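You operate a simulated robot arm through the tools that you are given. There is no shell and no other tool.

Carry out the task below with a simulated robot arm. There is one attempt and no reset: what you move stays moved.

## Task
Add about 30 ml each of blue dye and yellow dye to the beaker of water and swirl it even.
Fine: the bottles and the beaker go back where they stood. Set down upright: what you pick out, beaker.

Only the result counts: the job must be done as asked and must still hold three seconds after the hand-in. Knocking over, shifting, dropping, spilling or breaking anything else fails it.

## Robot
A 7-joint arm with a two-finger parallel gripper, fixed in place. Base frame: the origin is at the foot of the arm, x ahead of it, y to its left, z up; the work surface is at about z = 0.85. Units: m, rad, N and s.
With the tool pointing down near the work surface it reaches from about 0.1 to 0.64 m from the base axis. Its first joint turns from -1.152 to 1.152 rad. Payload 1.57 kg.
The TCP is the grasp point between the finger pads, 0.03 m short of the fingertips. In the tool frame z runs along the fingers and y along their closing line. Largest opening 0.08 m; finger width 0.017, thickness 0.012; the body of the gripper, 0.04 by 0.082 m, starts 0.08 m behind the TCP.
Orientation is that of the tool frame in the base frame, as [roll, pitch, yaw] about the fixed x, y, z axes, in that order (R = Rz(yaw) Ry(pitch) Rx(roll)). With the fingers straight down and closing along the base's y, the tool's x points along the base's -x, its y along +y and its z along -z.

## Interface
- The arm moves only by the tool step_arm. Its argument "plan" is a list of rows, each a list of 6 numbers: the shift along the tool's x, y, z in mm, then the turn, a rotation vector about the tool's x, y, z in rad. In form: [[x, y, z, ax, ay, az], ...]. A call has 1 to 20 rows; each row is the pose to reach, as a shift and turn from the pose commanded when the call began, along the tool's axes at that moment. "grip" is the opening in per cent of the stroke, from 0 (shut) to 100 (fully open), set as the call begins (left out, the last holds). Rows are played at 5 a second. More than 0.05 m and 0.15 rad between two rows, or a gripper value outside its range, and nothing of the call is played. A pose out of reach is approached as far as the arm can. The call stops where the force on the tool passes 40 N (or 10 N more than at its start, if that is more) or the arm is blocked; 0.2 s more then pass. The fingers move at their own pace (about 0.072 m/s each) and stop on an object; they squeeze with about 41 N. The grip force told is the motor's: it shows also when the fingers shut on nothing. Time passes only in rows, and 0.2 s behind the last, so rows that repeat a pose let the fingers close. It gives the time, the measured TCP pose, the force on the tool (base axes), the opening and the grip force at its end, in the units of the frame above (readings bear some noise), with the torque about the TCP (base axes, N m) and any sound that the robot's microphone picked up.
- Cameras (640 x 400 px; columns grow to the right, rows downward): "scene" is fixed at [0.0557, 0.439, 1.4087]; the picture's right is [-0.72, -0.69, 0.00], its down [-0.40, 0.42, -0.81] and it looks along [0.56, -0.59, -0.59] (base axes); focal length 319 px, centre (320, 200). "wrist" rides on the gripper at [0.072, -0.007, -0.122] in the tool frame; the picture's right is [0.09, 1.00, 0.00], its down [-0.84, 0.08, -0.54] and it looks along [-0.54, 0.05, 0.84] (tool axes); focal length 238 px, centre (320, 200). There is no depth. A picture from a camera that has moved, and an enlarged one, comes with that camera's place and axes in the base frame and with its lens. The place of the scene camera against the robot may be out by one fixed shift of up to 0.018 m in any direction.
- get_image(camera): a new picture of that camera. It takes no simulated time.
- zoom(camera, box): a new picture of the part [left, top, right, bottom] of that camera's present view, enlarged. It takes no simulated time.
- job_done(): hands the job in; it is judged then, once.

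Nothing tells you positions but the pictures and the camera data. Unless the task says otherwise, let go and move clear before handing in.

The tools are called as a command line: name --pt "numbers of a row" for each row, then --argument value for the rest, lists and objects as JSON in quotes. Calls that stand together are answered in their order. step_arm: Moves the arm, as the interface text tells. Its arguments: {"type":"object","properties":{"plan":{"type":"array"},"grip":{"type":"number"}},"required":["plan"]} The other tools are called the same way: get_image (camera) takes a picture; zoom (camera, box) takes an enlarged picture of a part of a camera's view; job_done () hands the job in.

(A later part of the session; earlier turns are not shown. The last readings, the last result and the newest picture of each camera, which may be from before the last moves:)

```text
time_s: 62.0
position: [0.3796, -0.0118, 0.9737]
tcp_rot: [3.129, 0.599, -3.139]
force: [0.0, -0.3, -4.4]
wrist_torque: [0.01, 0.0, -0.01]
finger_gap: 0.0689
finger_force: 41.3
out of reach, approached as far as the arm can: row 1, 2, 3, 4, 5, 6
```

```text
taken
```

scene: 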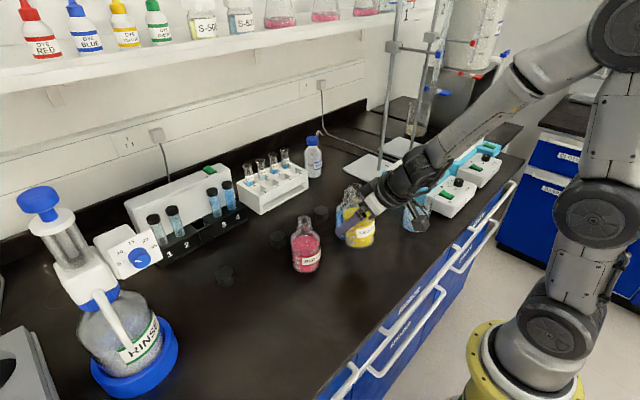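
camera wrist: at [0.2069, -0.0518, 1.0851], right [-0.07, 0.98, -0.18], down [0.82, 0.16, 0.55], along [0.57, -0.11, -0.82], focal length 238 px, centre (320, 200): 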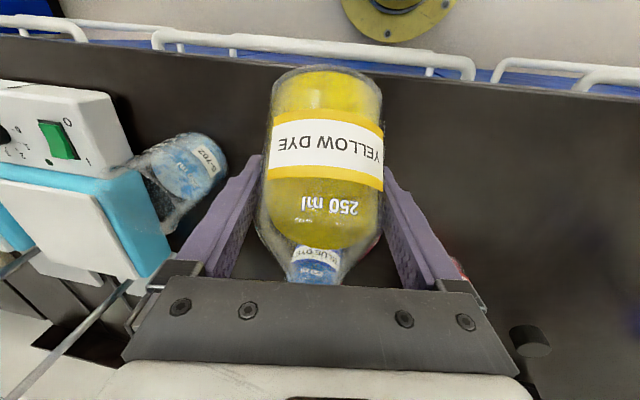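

The arm is held but z came out low (0.974), with the bottle safely between blue and red and touching nothing. I'll make a small retreat and restore 45° tool tilt, the configuration that worked before.

step_arm --pt "8 0 -6 0 -0.06 0" --pt "16 0 -12 0 -0.12 0" --pt "16 0 -12 0 -0.186 0" --pt "16 0 -12 0 -0.186 0"

get_image --camera "scene"

```text
time_s: 63.0
position: [0.3603, -0.0114, 0.9763]
tcp_rot: [3.137, 0.784, -3.14]
force: [-0.3, 0.8, -5.0]
wrist_torque: [0.03, 0.01, -0.02]
finger_gap: 0.0692
finger_force: 41.1
out of reach, approached as far as the arm can: row 1, 2
```

```text
taken
```

scene: 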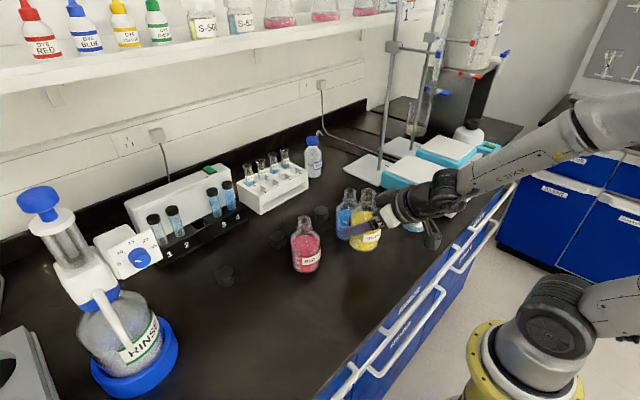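

Reached cleanly now; posture is back to the good one. Raising straight up at this orientation.

step_arm --pt "-18 -5 -18 0 0 0" --pt "-36 -12 -36 0 0 0" --pt "-54 -20 -54 0 0 0" --pt "-54 -20 -54 0 0 0"

```text
time_s: 64.0
position: [0.3599, -0.0325, 1.052]
tcp_rot: [3.135, 0.782, 3.141]
force: [-0.5, 1.0, -4.6]
wrist_torque: [-0.02, -0.01, 0.0]
finger_gap: 0.0691
finger_force: 41.2
```

Good. Now pulling back with gradual tilt as done with the blue bottle.

step_arm --pt "12.3 0 -12.3 0 0.13 0" --pt "24.6 0 -24.6 0 0.26 0" --pt "36.9 0 -36.9 0 0.39 0" --pt "49.2 0 -49.2 0 0.52 0" --pt "61.5 0 -61.5 0 0.65 0" --pt "61.5 0 -61.5 0 0.65 0"

get_image --camera "scene"

get_image --camera "wrist"

```text
time_s: 65.4
position: [0.2716, -0.0337, 1.0536]
tcp_rot: [3.138, 0.134, -3.137]
force: [0.2, 0.1, -4.3]
wrist_torque: [-0.01, 0.01, 0.01]
finger_gap: 0.0691
finger_force: 41.4
out of reach, approached as far as the arm can: row 1
```

```text
taken
```

scene: 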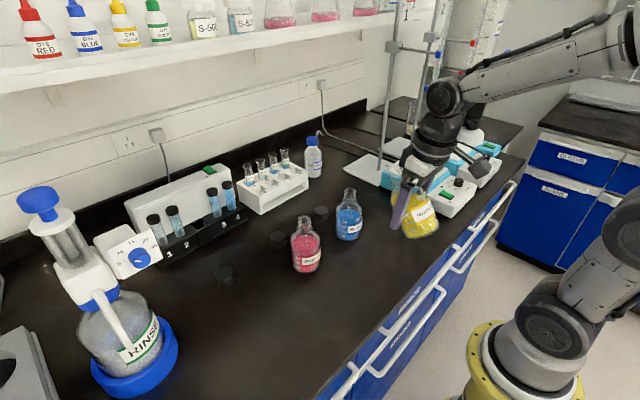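

```text
taken
camera wrist: at [0.1853, -0.0401, 1.1653], right [-0.1, 1.0, -0.01], down [0.76, 0.08, 0.65], along [0.65, 0.06, -0.76], focal length 238 px, centre (320, 200)
```

wrist: 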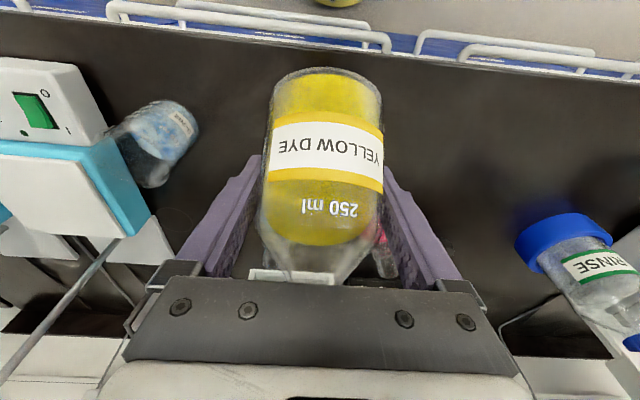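

Back at the known good transit pose. Moving sideways over the beaker at 45° bottle tilt, then lowering as before.

step_arm --pt "3.2 -39.4 -0.4 0 0.03 0" --pt "6.4 -78.8 -0.9 0 0.06 0" --pt "9.6 -118.2 -1.3 0 0.09 0" --pt "12.8 -157.6 -1.8 0 0.12 0" --pt "16 -197 -2.2 0 0.134 0" --pt "20 -197 29 0 0.134 0" --pt "24.6 -197 61.2 0 0.134 0" --pt "24.6 -197 61.2 0 0.134 0"

zoom --camera "scene" --box '[385, 140, 505, 240]'

zoom --camera "scene" --box '[395, 185, 445, 240]'

zoom --camera "scene" --box '[407, 198, 437, 222]'

```text
time_s: 67.2
position: [0.2574, -0.229, 0.9882]
tcp_rot: [3.139, 0.0, -3.135]
force: [0.2, -0.1, -4.7]
wrist_torque: [0.02, -0.01, 0.0]
finger_gap: 0.0691
finger_force: 40.8
```

```text
4.00 times, centred on (445, 190) of scene
camera zoom: at [0.0558, 0.4389, 1.4087], right [-0.72, -0.69, 0.0], down [-0.41, 0.42, -0.81], along [0.56, -0.59, -0.59], focal length 1276 px, centre (-180, 240)
```

zoom: 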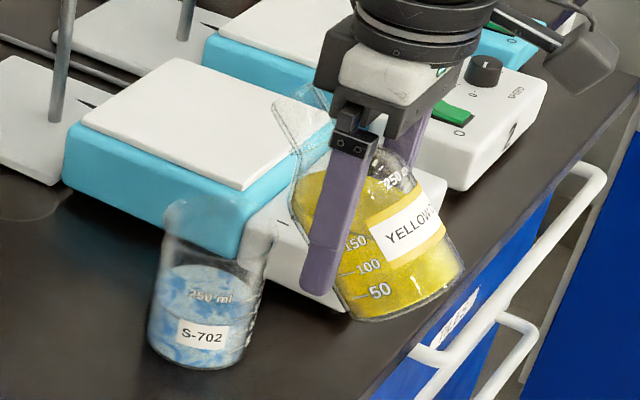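

```text
7.27 times, centred on (420, 212) of scene
camera zoom: at [0.0558, 0.4389, 1.4087], right [-0.72, -0.69, 0.0], down [-0.41, 0.42, -0.81], along [0.56, -0.59, -0.59], focal length 2319 px, centre (-407, 109)
```

zoom: 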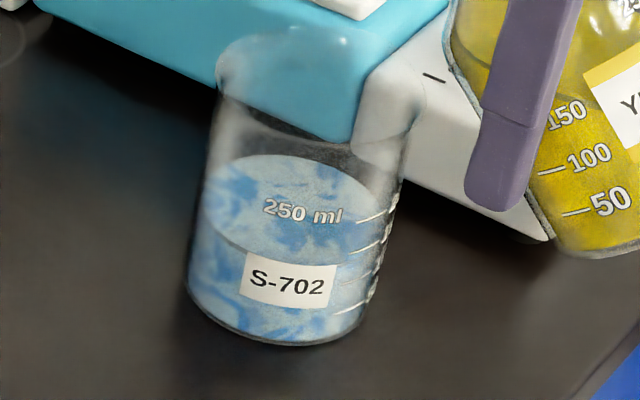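

```text
16.00 times, centred on (422, 210) of scene
camera zoom: at [0.0558, 0.4389, 1.4087], right [-0.72, -0.69, 0.0], down [-0.41, 0.42, -0.81], along [0.56, -0.59, -0.59], focal length 5102 px, centre (-1312, 40)
```

zoom: 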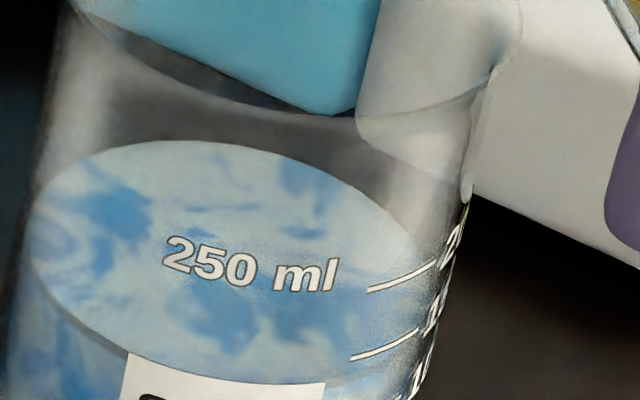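

Baseline for the yellow pour is set (16×: surface back edge at y≈140; target ≈103). Tilting to 70° with the lip over the beaker.

step_arm --pt "2.2 0 11 0 0.0873 0" --pt "5.6 0 14.3 0 0.1745 0" --pt "8.4 0 17.8 0 0.2618 0" --pt "10.6 0 15.8 0 0.349 0" --pt "12.1 0 13.6 0 0.4363 0" --pt "12.1 0 13.6 0 0.4363 0"

zoom --camera "scene" --box '[395, 155, 475, 240]'

```text
time_s: 68.6
position: [0.2458, -0.2304, 0.9755]
tcp_rot: [3.137, -0.436, -3.135]
force: [0.3, -0.2, -4.8]
wrist_torque: [-0.03, -0.03, 0.02]
finger_gap: 0.0692
finger_force: 41.2
```

```text
4.71 times, centred on (435, 198) of scene
camera zoom: at [0.0558, 0.4389, 1.4087], right [-0.72, -0.69, 0.0], down [-0.41, 0.42, -0.81], along [0.56, -0.59, -0.59], focal length 1501 px, centre (-221, 212)
```

zoom: 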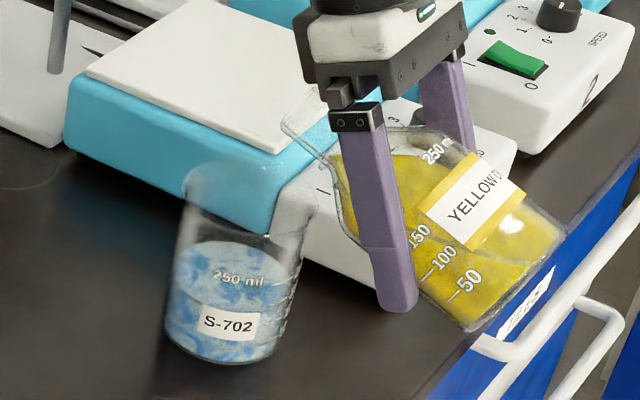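

Not in the neck yet. Pivoting to 74°, then 76° about the lip.

step_arm --pt "1.64 0 -2.45 0 0.0349 0" --pt "3.19 0 -4.95 0 0.0698 0" --pt "4.65 0 -7.51 0 0.1047 0" --pt "4.65 0 -7.51 0 0.1047 0"

zoom --camera "scene" --box '[395, 155, 475, 240]'

```text
time_s: 69.6
position: [0.2451, -0.2302, 0.9836]
tcp_rot: [3.136, -0.54, -3.135]
force: [-0.4, -0.2, -4.3]
wrist_torque: [0.0, 0.0, 0.02]
finger_gap: 0.0691
finger_force: 41.1
```

```text
4.71 times, centred on (435, 198) of scene
camera zoom: at [0.0558, 0.4389, 1.4087], right [-0.72, -0.69, 0.0], down [-0.41, 0.42, -0.81], along [0.56, -0.59, -0.59], focal length 1501 px, centre (-221, 212)
```

zoom: 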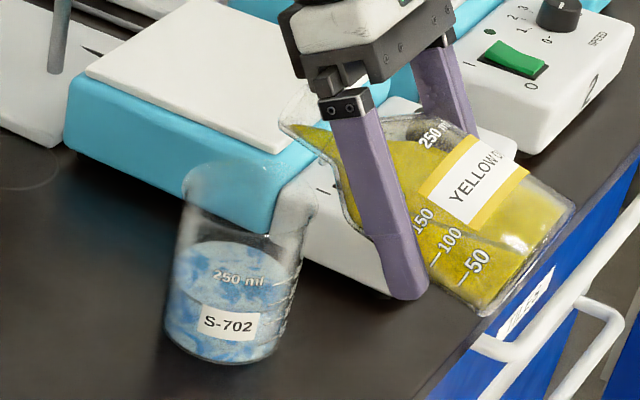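

Yellow is in the neck, just short of the lip. Going 1° more.

step_arm --pt "0.83 0 -1.22 0 0.01745 0" --pt "0.83 0 -1.22 0 0.01745 0"

zoom --camera "scene" --box '[395, 155, 475, 240]'

```text
time_s: 70.2
position: [0.2452, -0.2298, 0.9859]
tcp_rot: [3.136, -0.559, -3.133]
force: [-0.3, 1.1, -4.7]
wrist_torque: [0.0, 0.01, 0.01]
finger_gap: 0.069
finger_force: 41.1
```

```text
4.71 times, centred on (435, 198) of scene
camera zoom: at [0.0558, 0.4389, 1.4087], right [-0.72, -0.69, 0.0], down [-0.41, 0.42, -0.81], along [0.56, -0.59, -0.59], focal length 1501 px, centre (-221, 212)
```

zoom: 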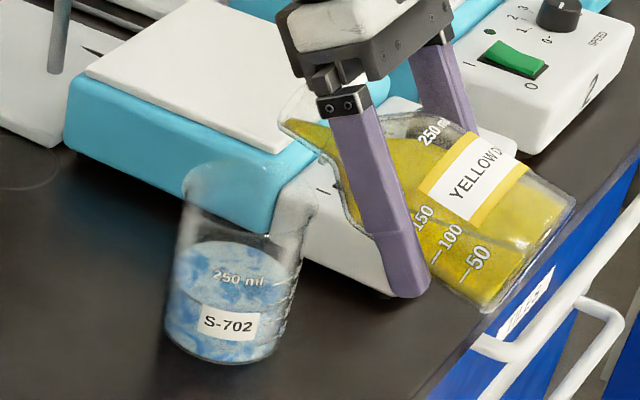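

Almost at the lip. One more degree.

step_arm --pt "0.83 0 -1.22 0 0.01745 0" --pt "0.83 0 -1.22 0 0.01745 0"

zoom --camera "scene" --box '[395, 155, 475, 240]'

```text
time_s: 70.8
position: [0.2455, -0.2294, 0.9866]
tcp_rot: [3.136, -0.576, -3.134]
force: [0.7, 0.5, -4.4]
wrist_torque: [-0.02, -0.01, -0.01]
finger_gap: 0.069
finger_force: 41.2
```

```text
4.71 times, centred on (435, 198) of scene
camera zoom: at [0.0558, 0.4389, 1.4087], right [-0.72, -0.69, 0.0], down [-0.41, 0.42, -0.81], along [0.56, -0.59, -0.59], focal length 1501 px, centre (-221, 212)
```

zoom: 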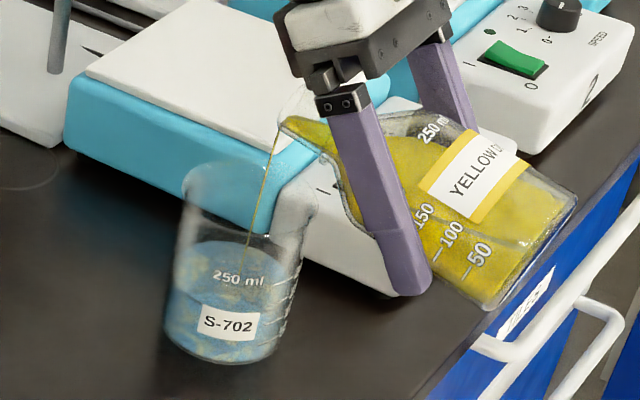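

The yellow stream has started and lands inside. Tilting 2° more and holding 2 s.

step_arm --pt "0.83 0 -1.22 0 0.01745 0" --pt "1.64 0 -2.45 0 0.0349 0" --pt "1.64 0 -2.45 0 0.0349 0" --pt "1.64 0 -2.45 0 0.0349 0" --pt "1.64 0 -2.45 0 0.0349 0" --pt "1.64 0 -2.45 0 0.0349 0" --pt "1.64 0 -2.45 0 0.0349 0" --pt "1.64 0 -2.45 0 0.0349 0"

zoom --camera "scene" --box '[407, 198, 437, 222]'

zoom --camera "scene" --box '[395, 155, 475, 240]'

```text
time_s: 72.6
position: [0.2454, -0.2301, 0.9897]
tcp_rot: [3.137, -0.61, -3.134]
force: [-0.2, 0.5, -4.6]
wrist_torque: [0.02, -0.03, 0.01]
finger_gap: 0.0694
finger_force: 41.0
```

```text
16.00 times, centred on (422, 210) of scene
camera zoom: at [0.0558, 0.4389, 1.4087], right [-0.72, -0.69, 0.0], down [-0.41, 0.42, -0.81], along [0.56, -0.59, -0.59], focal length 5102 px, centre (-1312, 40)
```

zoom: 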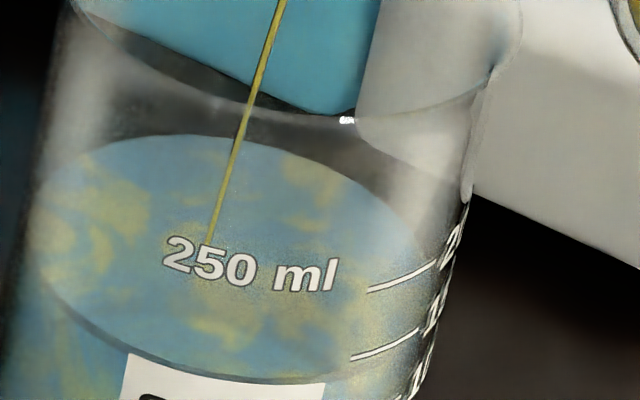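

```text
4.71 times, centred on (435, 198) of scene
camera zoom: at [0.0558, 0.4389, 1.4087], right [-0.72, -0.69, 0.0], down [-0.41, 0.42, -0.81], along [0.56, -0.59, -0.59], focal length 1501 px, centre (-221, 212)
```

zoom: 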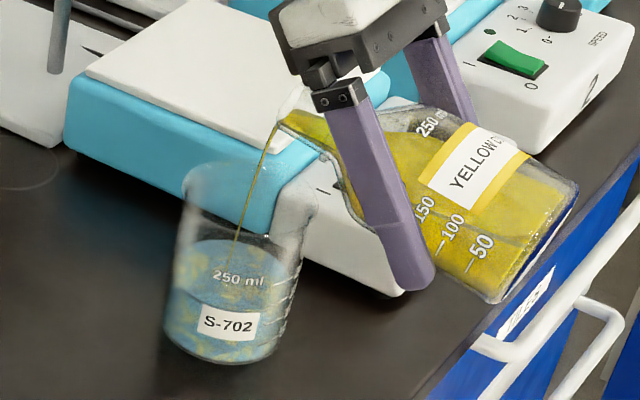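

About 4 ml in. Holding 3 s at this tilt.

step_arm --pt "0 0 0 0 0 0" --pt "0 0 0 0 0 0" --pt "0 0 0 0 0 0" --pt "0 0 0 0 0 0" --pt "0 0 0 0 0 0" --pt "0 0 0 0 0 0" --pt "0 0 0 0 0 0" --pt "0 0 0 0 0 0" --pt "0 0 0 0 0 0" --pt "0 0 0 0 0 0" --pt "0 0 0 0 0 0" --pt "0 0 0 0 0 0" --pt "0 0 0 0 0 0" --pt "0 0 0 0 0 0"

zoom --camera "scene" --box '[407, 198, 437, 222]'

```text
time_s: 75.6
position: [0.2445, -0.2294, 0.989]
tcp_rot: [3.138, -0.61, -3.134]
force: [-0.3, -0.2, -4.5]
wrist_torque: [0.01, 0.01, -0.01]
finger_gap: 0.0688
finger_force: 41.4
```

```text
16.00 times, centred on (422, 210) of scene
camera zoom: at [0.0558, 0.4389, 1.4087], right [-0.72, -0.69, 0.0], down [-0.41, 0.42, -0.81], along [0.56, -0.59, -0.59], focal length 5102 px, centre (-1312, 40)
```

zoom: 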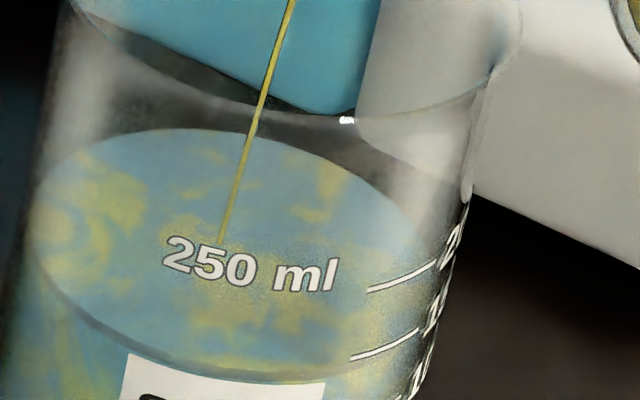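

About 9 ml by level (edge ≈128). Tilting 1.2° more and holding 3 s.

step_arm --pt "1.0 0 -1.47 0 0.021 0" --pt "1.0 0 -1.47 0 0.021 0" --pt "1.0 0 -1.47 0 0.021 0" --pt "1.0 0 -1.47 0 0.021 0" --pt "1.0 0 -1.47 0 0.021 0" --pt "1.0 0 -1.47 0 0.021 0" --pt "1.0 0 -1.47 0 0.021 0" --pt "1.0 0 -1.47 0 0.021 0" --pt "1.0 0 -1.47 0 0.021 0" --pt "1.0 0 -1.47 0 0.021 0" --pt "1.0 0 -1.47 0 0.021 0" --pt "1.0 0 -1.47 0 0.021 0" --pt "1.0 0 -1.47 0 0.021 0" --pt "1.0 0 -1.47 0 0.021 0"

zoom --camera "scene" --box '[407, 198, 437, 222]'

zoom --camera "scene" --box '[395, 185, 445, 240]'

```text
time_s: 78.6
position: [0.2459, -0.2307, 0.992]
tcp_rot: [3.135, -0.63, -3.133]
force: [-0.6, -1.4, -4.3]
wrist_torque: [-0.04, -0.06, 0.0]
finger_gap: 0.0694
finger_force: 41.0
```

```text
16.00 times, centred on (422, 210) of scene
camera zoom: at [0.0558, 0.4389, 1.4087], right [-0.72, -0.69, 0.0], down [-0.41, 0.42, -0.81], along [0.56, -0.59, -0.59], focal length 5102 px, centre (-1312, 40)
```

zoom: 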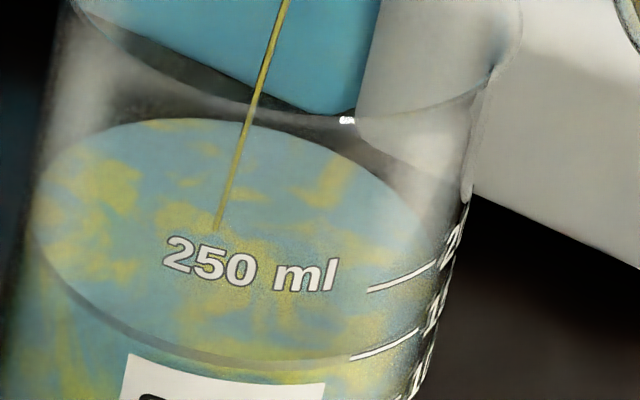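

```text
7.27 times, centred on (420, 212) of scene
camera zoom: at [0.0558, 0.4389, 1.4087], right [-0.72, -0.69, 0.0], down [-0.41, 0.42, -0.81], along [0.56, -0.59, -0.59], focal length 2319 px, centre (-407, 109)
```

zoom: 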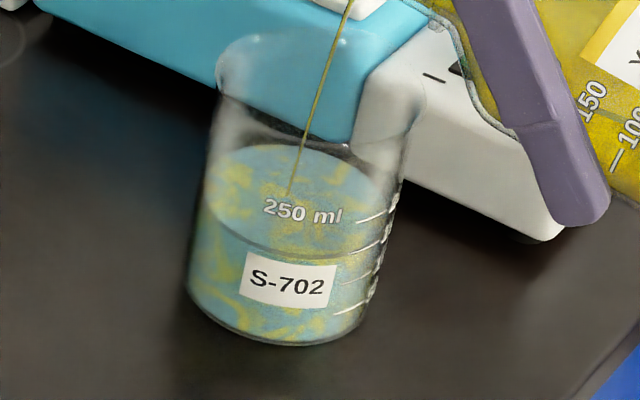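

About 17–18 ml by level (edge ≈118). Holding 2.4 s more.

step_arm --pt "0 0 0 0 0 0" --pt "0 0 0 0 0 0" --pt "0 0 0 0 0 0" --pt "0 0 0 0 0 0" --pt "0 0 0 0 0 0" --pt "0 0 0 0 0 0" --pt "0 0 0 0 0 0" --pt "0 0 0 0 0 0" --pt "0 0 0 0 0 0" --pt "0 0 0 0 0 0" --pt "0 0 0 0 0 0"

zoom --camera "scene" --box '[407, 198, 437, 222]'

zoom --camera "scene" --box '[395, 185, 445, 240]'

```text
time_s: 81.0
position: [0.2456, -0.2295, 0.9921]
tcp_rot: [3.136, -0.63, -3.133]
force: [0.1, -0.5, -5.1]
wrist_torque: [-0.01, 0.02, 0.0]
finger_gap: 0.0691
finger_force: 41.3
```

```text
16.00 times, centred on (422, 210) of scene
camera zoom: at [0.0558, 0.4389, 1.4087], right [-0.72, -0.69, 0.0], down [-0.41, 0.42, -0.81], along [0.56, -0.59, -0.59], focal length 5102 px, centre (-1312, 40)
```

zoom: 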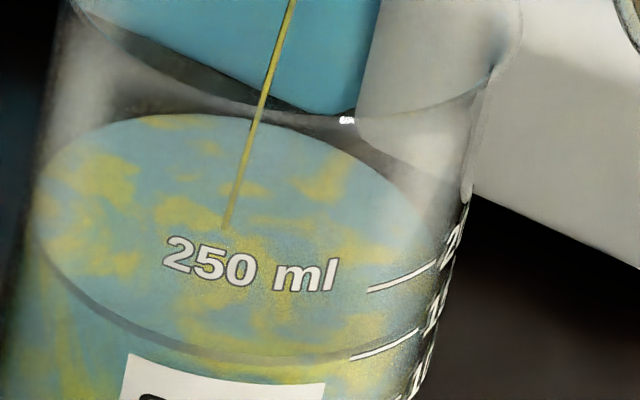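

```text
7.27 times, centred on (420, 212) of scene
camera zoom: at [0.0558, 0.4389, 1.4087], right [-0.72, -0.69, 0.0], down [-0.41, 0.42, -0.81], along [0.56, -0.59, -0.59], focal length 2319 px, centre (-407, 109)
```

zoom: 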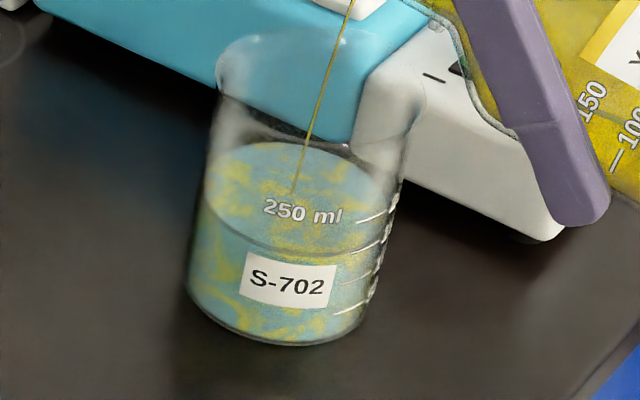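

Edge ≈114 → about 21 ml; also the surface's front edge is now level with the 150 mark, consistent with 100 ml water + ~29 blue + ~21 yellow. Tilting 0.8° more and holding ~3 s.

step_arm --pt "0.66 0 -0.98 0 0.014 0" --pt "0.66 0 -0.98 0 0.014 0" --pt "0.66 0 -0.98 0 0.014 0" --pt "0.66 0 -0.98 0 0.014 0" --pt "0.66 0 -0.98 0 0.014 0" --pt "0.66 0 -0.98 0 0.014 0" --pt "0.66 0 -0.98 0 0.014 0" --pt "0.66 0 -0.98 0 0.014 0" --pt "0.66 0 -0.98 0 0.014 0" --pt "0.66 0 -0.98 0 0.014 0" --pt "0.66 0 -0.98 0 0.014 0" --pt "0.66 0 -0.98 0 0.014 0" --pt "0.66 0 -0.98 0 0.014 0"

zoom --camera "scene" --box '[407, 198, 437, 222]'

zoom --camera "scene" --box '[420, 205, 445, 225]'

```text
time_s: 83.8
position: [0.2451, -0.2298, 0.994]
tcp_rot: [3.137, -0.644, -3.133]
force: [-0.2, 0.5, -4.0]
wrist_torque: [0.02, -0.03, 0.0]
finger_gap: 0.0692
finger_force: 40.7
```

```text
16.00 times, centred on (422, 210) of scene
camera zoom: at [0.0558, 0.4389, 1.4087], right [-0.72, -0.69, 0.0], down [-0.41, 0.42, -0.81], along [0.56, -0.59, -0.59], focal length 5102 px, centre (-1312, 40)
```

zoom: 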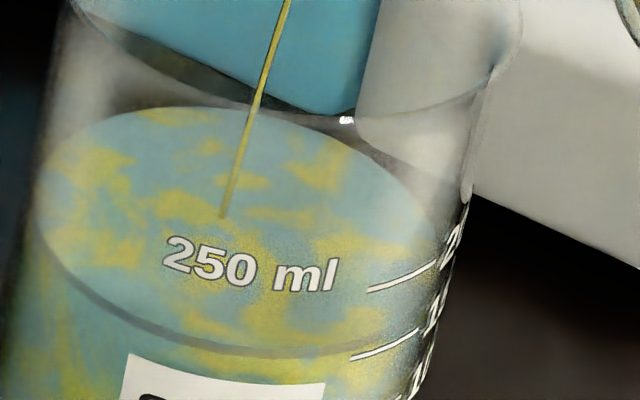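

```text
16.00 times, centred on (432, 215) of scene
camera zoom: at [0.0558, 0.4389, 1.4087], right [-0.72, -0.69, 0.0], down [-0.41, 0.42, -0.81], along [0.56, -0.59, -0.59], focal length 5102 px, centre (-1480, -40)
```

zoom: 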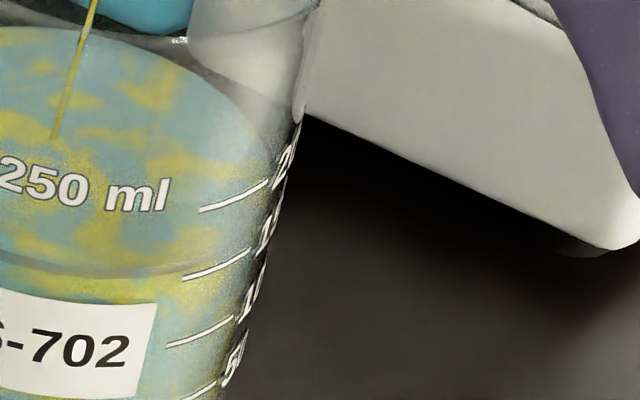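

Edge ≈107 → about 26–27 ml. A further ~0.8 s and then tilting back.

step_arm --pt "0 0 0 0 0 0" --pt "0 0 0 0 0 0" --pt "0 0 0 0 0 0" --pt "0 0 0 0 0 0" --pt "0 0 0 0 0 0" --pt "-5 0 6.7 0 -0.105 0" --pt "-10 0 12.4 0 -0.2 0"

zoom --camera "scene" --box '[407, 198, 437, 222]'

zoom --camera "scene" --box '[395, 185, 445, 240]'

zoom --camera "scene" --box '[385, 140, 505, 240]'

```text
time_s: 85.4
position: [0.2459, -0.2307, 0.9781]
tcp_rot: [3.136, -0.444, -3.135]
force: [-0.6, -0.1, -3.5]
wrist_torque: [-0.02, -0.05, 0.02]
finger_gap: 0.0689
finger_force: 41.0
```

```text
16.00 times, centred on (422, 210) of scene
camera zoom: at [0.0558, 0.4389, 1.4087], right [-0.72, -0.69, 0.0], down [-0.41, 0.42, -0.81], along [0.56, -0.59, -0.59], focal length 5102 px, centre (-1312, 40)
```

zoom: 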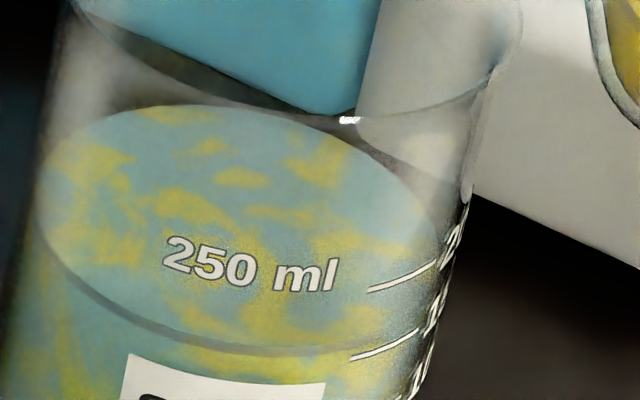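

```text
7.27 times, centred on (420, 212) of scene
camera zoom: at [0.0558, 0.4389, 1.4087], right [-0.72, -0.69, 0.0], down [-0.41, 0.42, -0.81], along [0.56, -0.59, -0.59], focal length 2319 px, centre (-407, 109)
```

zoom: 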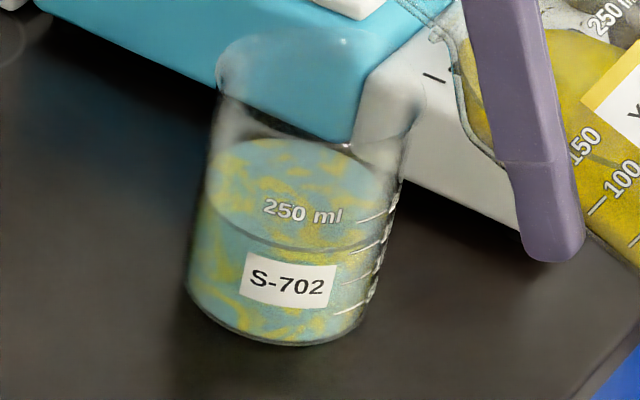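

```text
4.00 times, centred on (445, 190) of scene
camera zoom: at [0.0558, 0.4389, 1.4087], right [-0.72, -0.69, 0.0], down [-0.41, 0.42, -0.81], along [0.56, -0.59, -0.59], focal length 1276 px, centre (-180, 240)
```

zoom: 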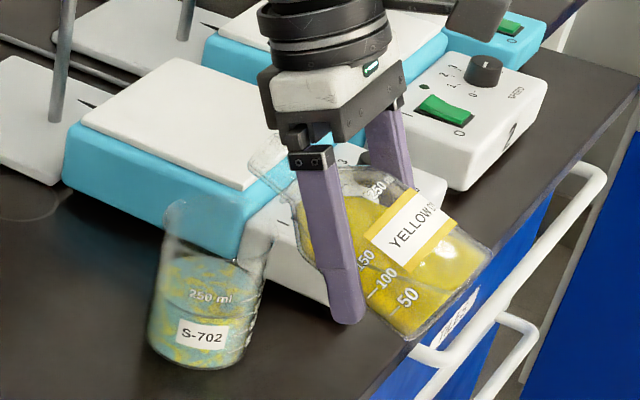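

About 28 ml of yellow by level; no drips outside. Returning: level back to 45° tilt, up, and sideways to the transit pose.

step_arm --pt "2.3 0 -12.5 0 -0.134 0" --pt "7.8 0 -32 0 -0.264 0" --pt "15.9 0 -55.9 0 -0.384 0" --pt "26.6 0 -78.5 0 -0.474 0" --pt "23.3 39.3 -78.9 0 -0.495 0" --pt "19.9 78.7 -79.3 0 -0.516 0" --pt "16.6 118 -79.8 0 -0.537 0" --pt "13.2 157.4 -80.2 0 -0.558 0" --pt "9.9 196.7 -80.6 0 -0.578 0" --pt "9.9 196.7 -80.6 0 -0.578 0"

get_image --camera "scene"

```text
time_s: 87.6
position: [0.27, -0.0318, 1.0549]
tcp_rot: [3.139, 0.134, -3.138]
force: [-0.2, 0.3, -4.4]
wrist_torque: [0.0, -0.04, 0.0]
finger_gap: 0.0689
finger_force: 41.2
```

```text
taken
```

scene: 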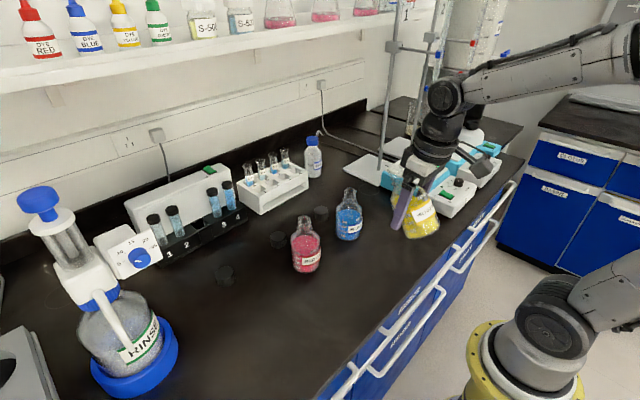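

Good. Now bringing the bottle upright at the forward pose before sweeping toward its home.

step_arm --pt "-16.8 0 2.9 0 -0.13 0" --pt "-33.5 0 5.7 0 -0.26 0" --pt "-50.3 0 8.6 0 -0.39 0" --pt "-67 0 11.4 0 -0.52 0" --pt "-83.8 0 14.3 0 -0.651 0" --pt "-83.8 0 14.3 0 -0.651 0"

```text
time_s: 89.0
position: [0.3541, -0.0342, 1.0523]
tcp_rot: [3.136, 0.785, -3.141]
force: [-1.1, 0.6, -4.3]
wrist_torque: [-0.01, 0.0, 0.03]
finger_gap: 0.069
finger_force: 40.9
```

Sweeping in +y behind the red bottle to the yellow's lane.

step_arm --pt "0 39 0 0 0 0" --pt "0 78 0 0 0 0" --pt "0 117 0 0 0 0" --pt "0 156 0 0 0 0" --pt "0 195 0 0 0 0" --pt "0 234 0 0 0 0" --pt "0 272 0 0 0 0" --pt "0 272 0 0 0 0"

get_image --camera "wrist"

get_image --camera "scene"

```text
time_s: 90.8
position: [0.3543, 0.2406, 1.0528]
tcp_rot: [3.136, 0.784, -3.141]
force: [-1.3, 0.1, -4.1]
wrist_torque: [0.02, 0.0, 0.0]
finger_gap: 0.0688
finger_force: 40.6
```

```text
taken
camera wrist: at [0.2174, 0.2327, 1.0889], right [-0.07, 1.0, -0.06], down [0.21, 0.07, 0.98], along [0.98, 0.06, -0.21], focal length 238 px, centre (320, 200)
```

wrist: 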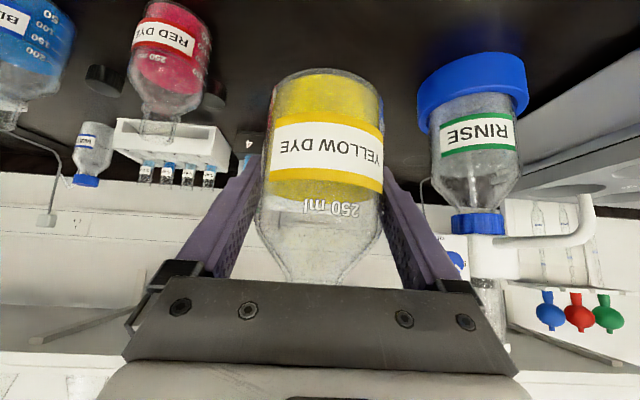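

```text
taken
```

scene: 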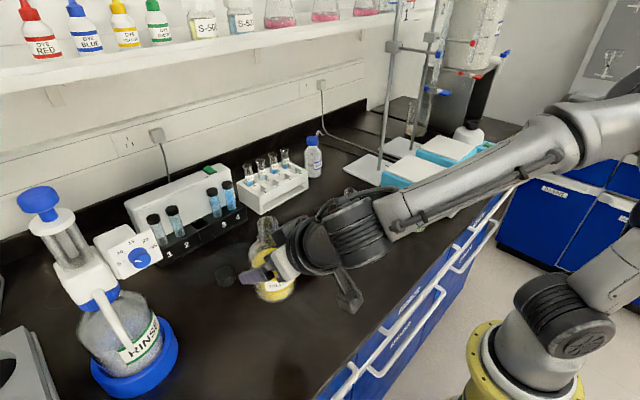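

Reached cleanly. Moving forward above the yellow's home.

step_arm --pt "-15.2 -1 30.8 0.005 0 0" --pt "-30.5 -2 61.6 0.0056 0 0" --pt "-45.7 -3 92.4 0.0056 0 0" --pt "-45.7 -3 92.4 0.0056 0 0"

zoom --camera "wrist" --box '[240, 50, 400, 290]'

```text
time_s: 91.8
position: [0.452, 0.236, 1.0196]
tcp_rot: [-3.141, 0.785, -3.139]
force: [0.0, 0.0, -4.0]
wrist_torque: [0.04, -0.08, -0.01]
finger_gap: 0.0692
finger_force: 40.9
```

```text
1.67 times, centred on (320, 170) of wrist
camera zoom: at [0.3154, 0.2296, 1.056], right [-0.07, 1.0, -0.07], down [0.21, 0.08, 0.97], along [0.98, 0.05, -0.21], focal length 397 px, centre (320, 250)
```

zoom: 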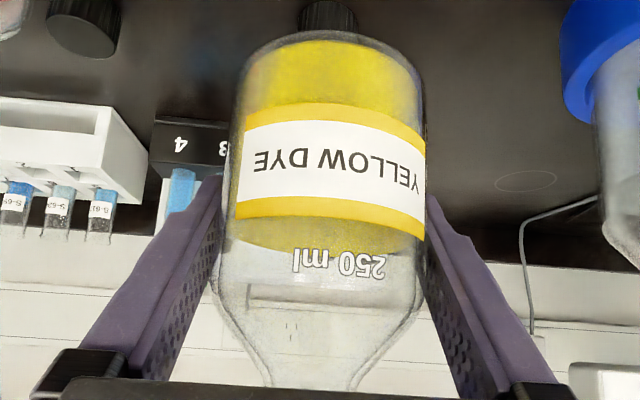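

Yellow's level dropped similarly to blue's. Lowering to its home spot.

step_arm --pt "22 1 22 0 0 0" --pt "44 1 44 0 0 0" --pt "64 1 64 0 0 0" --pt "74 1 74 0 0 0" --pt "78 1 78 0 0 0" --pt "79.5 1 79.5 0 0 0" --pt "79.5 1 79.5 0 0 0"

get_image --camera "wrist"

zoom --camera "scene" --box '[200, 245, 300, 325]'

```text
time_s: 93.4
position: [0.4521, 0.238, 0.9067]
tcp_rot: [3.14, 0.786, -3.139]
force: [0.6, 0.4, -4.0]
wrist_torque: [-0.02, -0.03, 0.0]
finger_gap: 0.0691
finger_force: 41.1
```

```text
taken
camera wrist: at [0.3141, 0.2318, 0.9436], right [-0.07, 1.0, -0.06], down [0.21, 0.08, 0.97], along [0.98, 0.05, -0.21], focal length 238 px, centre (320, 200)
```

wrist: 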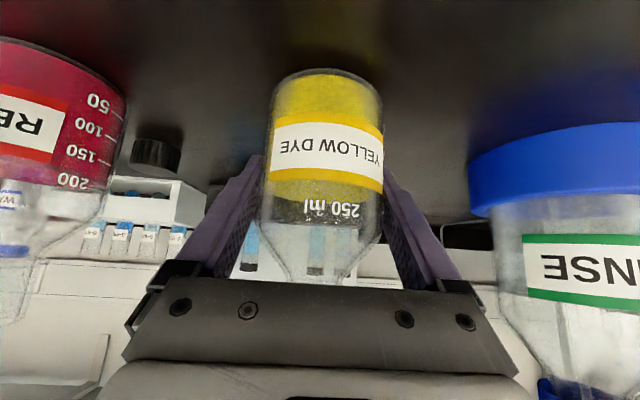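

```text
5.00 times, centred on (250, 285) of scene
camera zoom: at [0.0558, 0.439, 1.4086], right [-0.72, -0.69, 0.0], down [-0.41, 0.42, -0.81], along [0.56, -0.59, -0.59], focal length 1594 px, centre (670, -225)
```

zoom: 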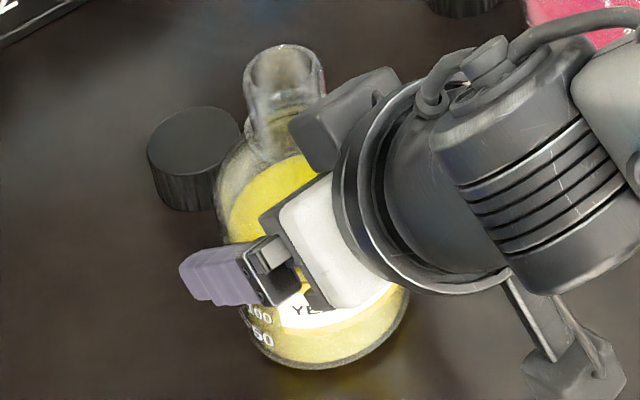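

The bottle sits ~3 mm higher and slightly forward in the grip; I'll correct ~3 mm in x and lower gently until contact.

step_arm --pt "2.1 0 -2.1 0 0 0" --pt "3.5 0 -0.7 0 0 0" --pt "3.5 0 -0.7 0 0 0"

step_arm --pt "0.7 0 0.7 0 0 0" --pt "0.7 0 0.7 0 0 0"

```text
time_s: 94.2
position: [0.4476, 0.2365, 0.9051]
tcp_rot: [3.142, 0.784, -3.14]
force: [0.5, 0.4, -4.4]
wrist_torque: [0.0, -0.02, 0.0]
finger_gap: 0.0689
finger_force: 40.6
```

```text
time_s: 94.8
position: [0.4483, 0.2376, 0.905]
tcp_rot: [3.141, 0.784, -3.139]
force: [-0.4, 0.7, -3.3]
wrist_torque: [-0.03, -0.04, 0.03]
finger_gap: 0.0689
finger_force: 41.0
```

step_arm --pt "0.7 0 0.7 0 0 0" --pt "0.7 0 0.7 0 0 0"

zoom --camera "scene" --box '[200, 245, 300, 325]'

```text
time_s: 95.4
position: [0.4483, 0.2375, 0.9048]
tcp_rot: [3.14, 0.786, 3.14]
force: [-1.8, -1.6, 0.5]
wrist_torque: [-0.14, 0.04, -0.06]
finger_gap: 0.0687
finger_force: 41.1
```

```text
5.00 times, centred on (250, 285) of scene
camera zoom: at [0.0557, 0.4389, 1.4087], right [-0.72, -0.69, 0.0], down [-0.4, 0.42, -0.81], along [0.56, -0.59, -0.59], focal length 1594 px, centre (670, -225)
```

zoom: 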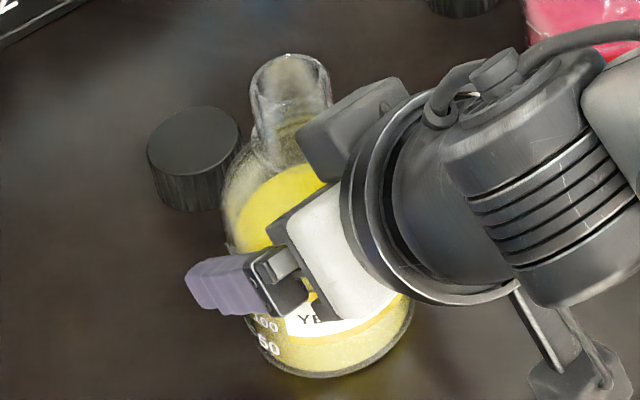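

Contact made and the bottle image now matches its original position within ~1–2 mm. Releasing.

step_arm --pt "0 0 0 0 0 0" --pt "0 0 0 0 0 0" --pt "0 0 0 0 0 0" --grip 100

get_image --camera "wrist"

```text
time_s: 96.2
position: [0.4477, 0.2388, 0.9042]
tcp_rot: [3.14, 0.785, -3.141]
force: [-0.3, -0.8, -0.2]
wrist_torque: [0.01, 0.01, 0.01]
finger_gap: 0.0801
finger_force: 0.1
```

```text
taken
camera wrist: at [0.311, 0.2313, 0.9397], right [-0.07, 1.0, -0.06], down [0.21, 0.08, 0.97], along [0.98, 0.05, -0.21], focal length 238 px, centre (320, 200)
```

wrist: 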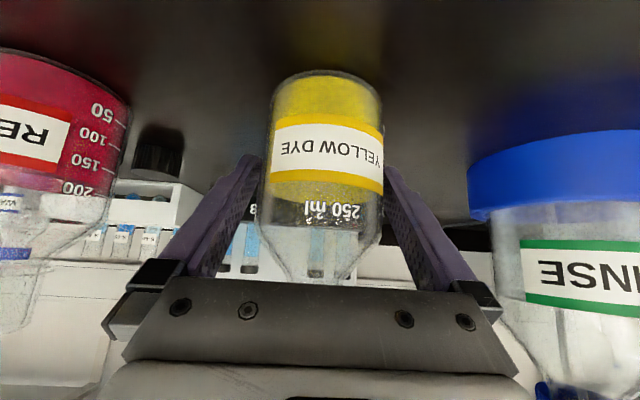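

The yellow bottle is free and standing. Backing straight out along the tool axis.

step_arm --pt "0 0 -30 0 0 0" --pt "0 0 -65 0 0 0" --pt "0 0 -100 0 0 0" --pt "0 0 -130 0 0 0" --pt "0 0 -130 0 0 0" --grip 100

zoom --camera "scene" --box '[200, 245, 300, 325]'

get_image --camera "scene"

zoom --camera "wrist" --box '[240, 40, 400, 210]'

```text
time_s: 97.4
position: [0.3558, 0.2368, 0.9968]
tcp_rot: [3.141, 0.785, -3.14]
force: [-1.4, 0.4, 0.2]
wrist_torque: [0.02, -0.02, 0.04]
finger_gap: 0.0801
finger_force: 0.0
```

```text
5.00 times, centred on (250, 285) of scene
camera zoom: at [0.0557, 0.4389, 1.4087], right [-0.72, -0.69, 0.0], down [-0.4, 0.42, -0.81], along [0.56, -0.59, -0.59], focal length 1594 px, centre (670, -225)
```

zoom: 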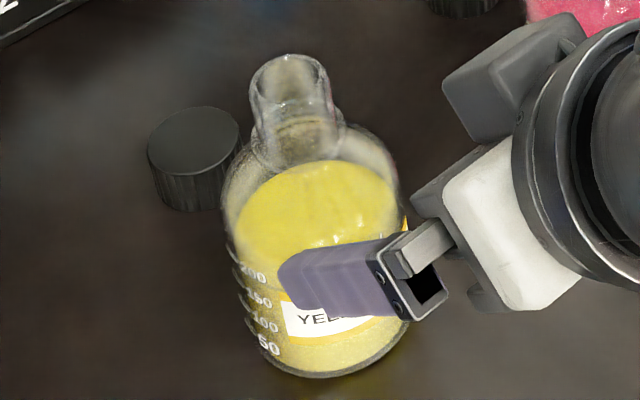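

```text
taken
```

scene: 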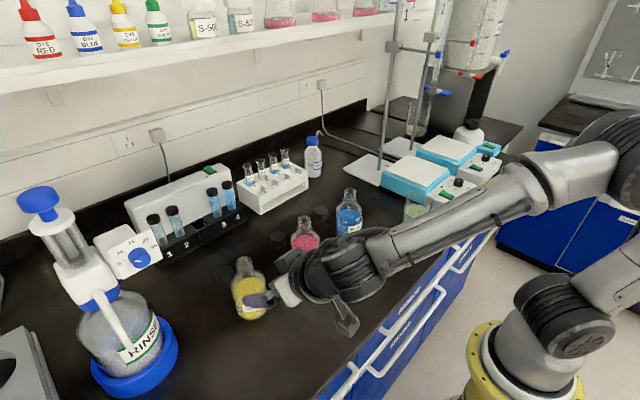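

```text
2.35 times, centred on (320, 125) of wrist
camera zoom: at [0.2195, 0.2305, 1.0328], right [-0.07, 1.0, -0.06], down [0.21, 0.08, 0.97], along [0.98, 0.05, -0.21], focal length 561 px, centre (320, 376)
```

zoom: 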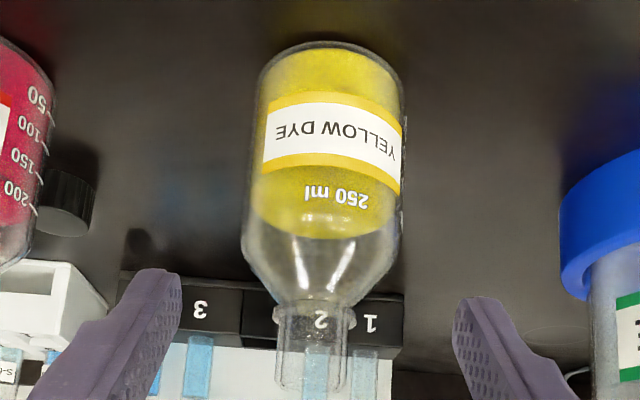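

Yellow's level fell by ≈30 ml on its graduation and it stands on its spot. Next is the beaker: I'll sweep back in -y (clear of the bottles) before lining up on it.

step_arm --pt "-8 0 -12 0 0 0" --pt "-16 -41 -24 0 0 0" --pt "-20 -82 -28 0 0 0" --pt "-25 -123 -32 0 0 0" --pt "-25 -164 -32 0 0 0" --pt "-25 -205 -32 0 0 0" --pt "-25 -246 -32 0 0 0" --pt "-25 -287 -32 0 0 0" --pt "-25 -287 -32 0 0 0" --grip 100

get_image --camera "scene"

```text
time_s: 99.4
position: [0.3516, -0.0508, 1.0358]
tcp_rot: [-3.141, 0.785, 3.14]
force: [0.1, 0.5, -0.5]
wrist_torque: [0.02, 0.01, 0.0]
finger_gap: 0.08
finger_force: 0.1
out of reach, approached as far as the arm can: row 7
```

```text
taken
```

scene: 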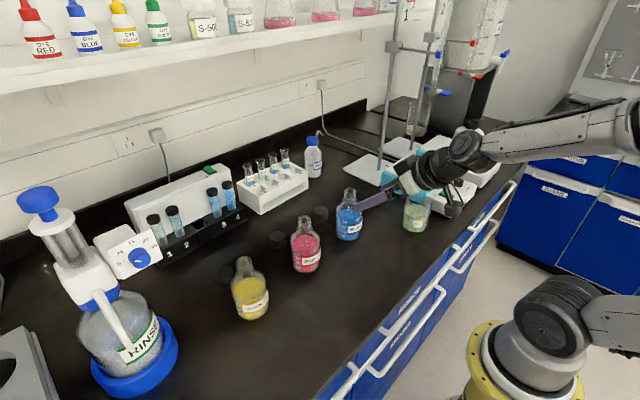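

Now yawing the tool ~34° toward the beaker's radial direction while moving to a pre-grasp point behind it.

step_arm --pt "14.4 -23.8 -9.8 0.085 0 0.085" --pt "28.7 -47.6 -19.7 0.17 0 0.17" --pt "43.1 -71.4 -29.5 0.254 0 0.254" --pt "57.4 -95.2 -39.4 0.339 0 0.339" --pt "71.8 -119 -49.2 0.424 0 0.424" --pt "71.8 -119 -49.2 0.424 0 0.424" --grip 100

get_image --camera "wrist"

get_image --camera "scene"

```text
time_s: 100.8
position: [0.2669, -0.1682, 1.0194]
tcp_rot: [-3.141, 0.783, 2.542]
force: [0.1, 0.5, 0.3]
wrist_torque: [0.0, -0.04, 0.02]
finger_gap: 0.0801
finger_force: 0.0
```

```text
taken
camera wrist: at [0.1499, -0.0958, 1.0556], right [0.51, 0.86, -0.07], down [0.22, -0.05, 0.97], along [0.83, -0.51, -0.21], focal length 238 px, centre (320, 200)
```

wrist: 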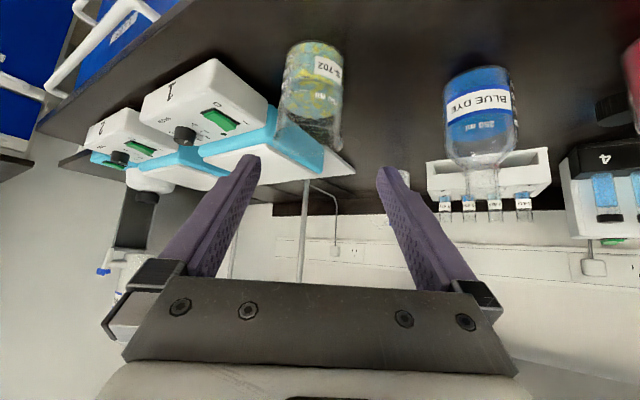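

```text
taken
```

scene: 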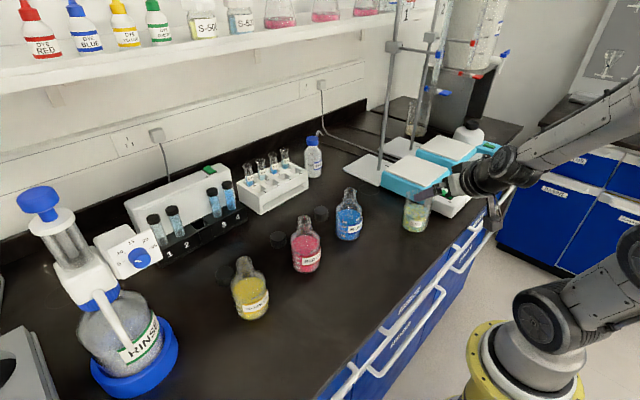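

Reached; the beaker is in view between the fingers. Zooming to compute its axis.

zoom --camera "wrist" --box '[240, 30, 400, 190]'

```text
2.50 times, centred on (320, 110) of wrist
camera zoom: at [0.1499, -0.0958, 1.0556], right [0.51, 0.86, -0.07], down [0.22, -0.05, 0.97], along [0.83, -0.51, -0.21], focal length 596 px, centre (320, 425)
```

zoom: 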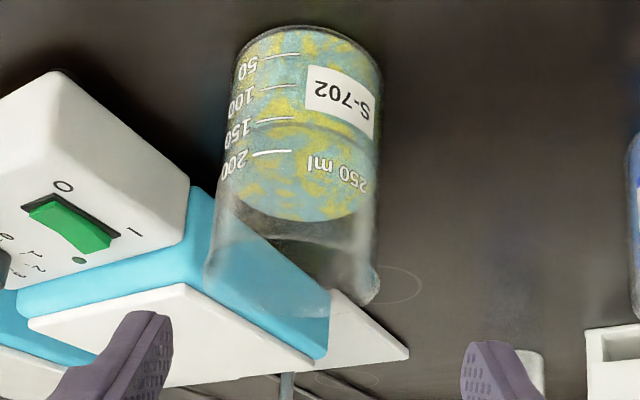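

Beaker axis computes to (0.338, -0.230); the tool needs 11 mm lateral shift. I'll align first, advance part-way and check. (Level also reads ≈155–160 ml on the graduations, as intended.)

step_arm --pt "10 -11 0 0 0 0" --pt "19.8 -11 20 0 0 0" --pt "19.8 -11 50 0 0 0" --pt "19.8 -11 80 0 0 0" --pt "19.8 -11 80 0 0 0" --grip 100

get_image --camera "wrist"

zoom --camera "scene" --box '[385, 140, 505, 240]'

```text
time_s: 102.0
position: [0.2962, -0.2018, 0.9502]
tcp_rot: [3.141, 0.786, 2.542]
force: [-0.1, 0.4, 1.1]
wrist_torque: [0.0, -0.03, -0.01]
finger_gap: 0.08
finger_force: 0.0
```

```text
taken
camera wrist: at [0.1785, -0.1302, 0.9855], right [0.51, 0.86, -0.07], down [0.22, -0.05, 0.97], along [0.83, -0.51, -0.21], focal length 238 px, centre (320, 200)
```

wrist: 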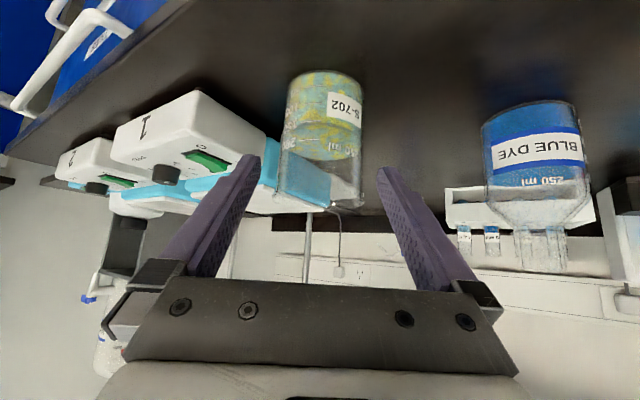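

```text
4.00 times, centred on (445, 190) of scene
camera zoom: at [0.0557, 0.4389, 1.4087], right [-0.72, -0.69, 0.0], down [-0.4, 0.42, -0.81], along [0.56, -0.59, -0.59], focal length 1276 px, centre (-180, 240)
```

zoom: 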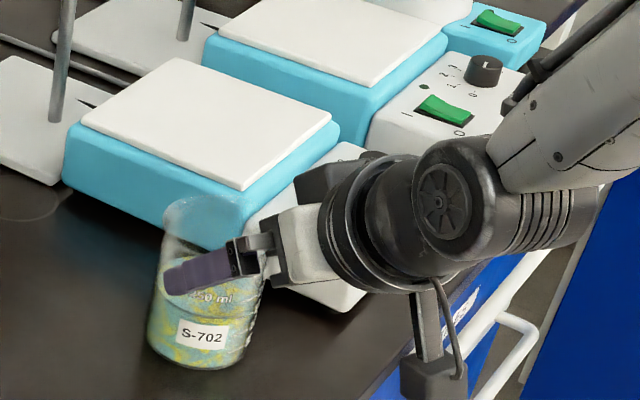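

zoom --camera "wrist" --box '[240, 60, 400, 220]'

```text
2.50 times, centred on (320, 140) of wrist
camera zoom: at [0.1785, -0.1302, 0.9855], right [0.51, 0.86, -0.07], down [0.22, -0.05, 0.97], along [0.83, -0.51, -0.21], focal length 596 px, centre (320, 350)
```

zoom: 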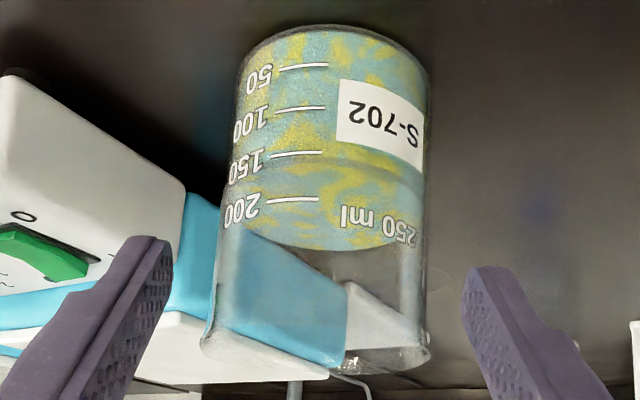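

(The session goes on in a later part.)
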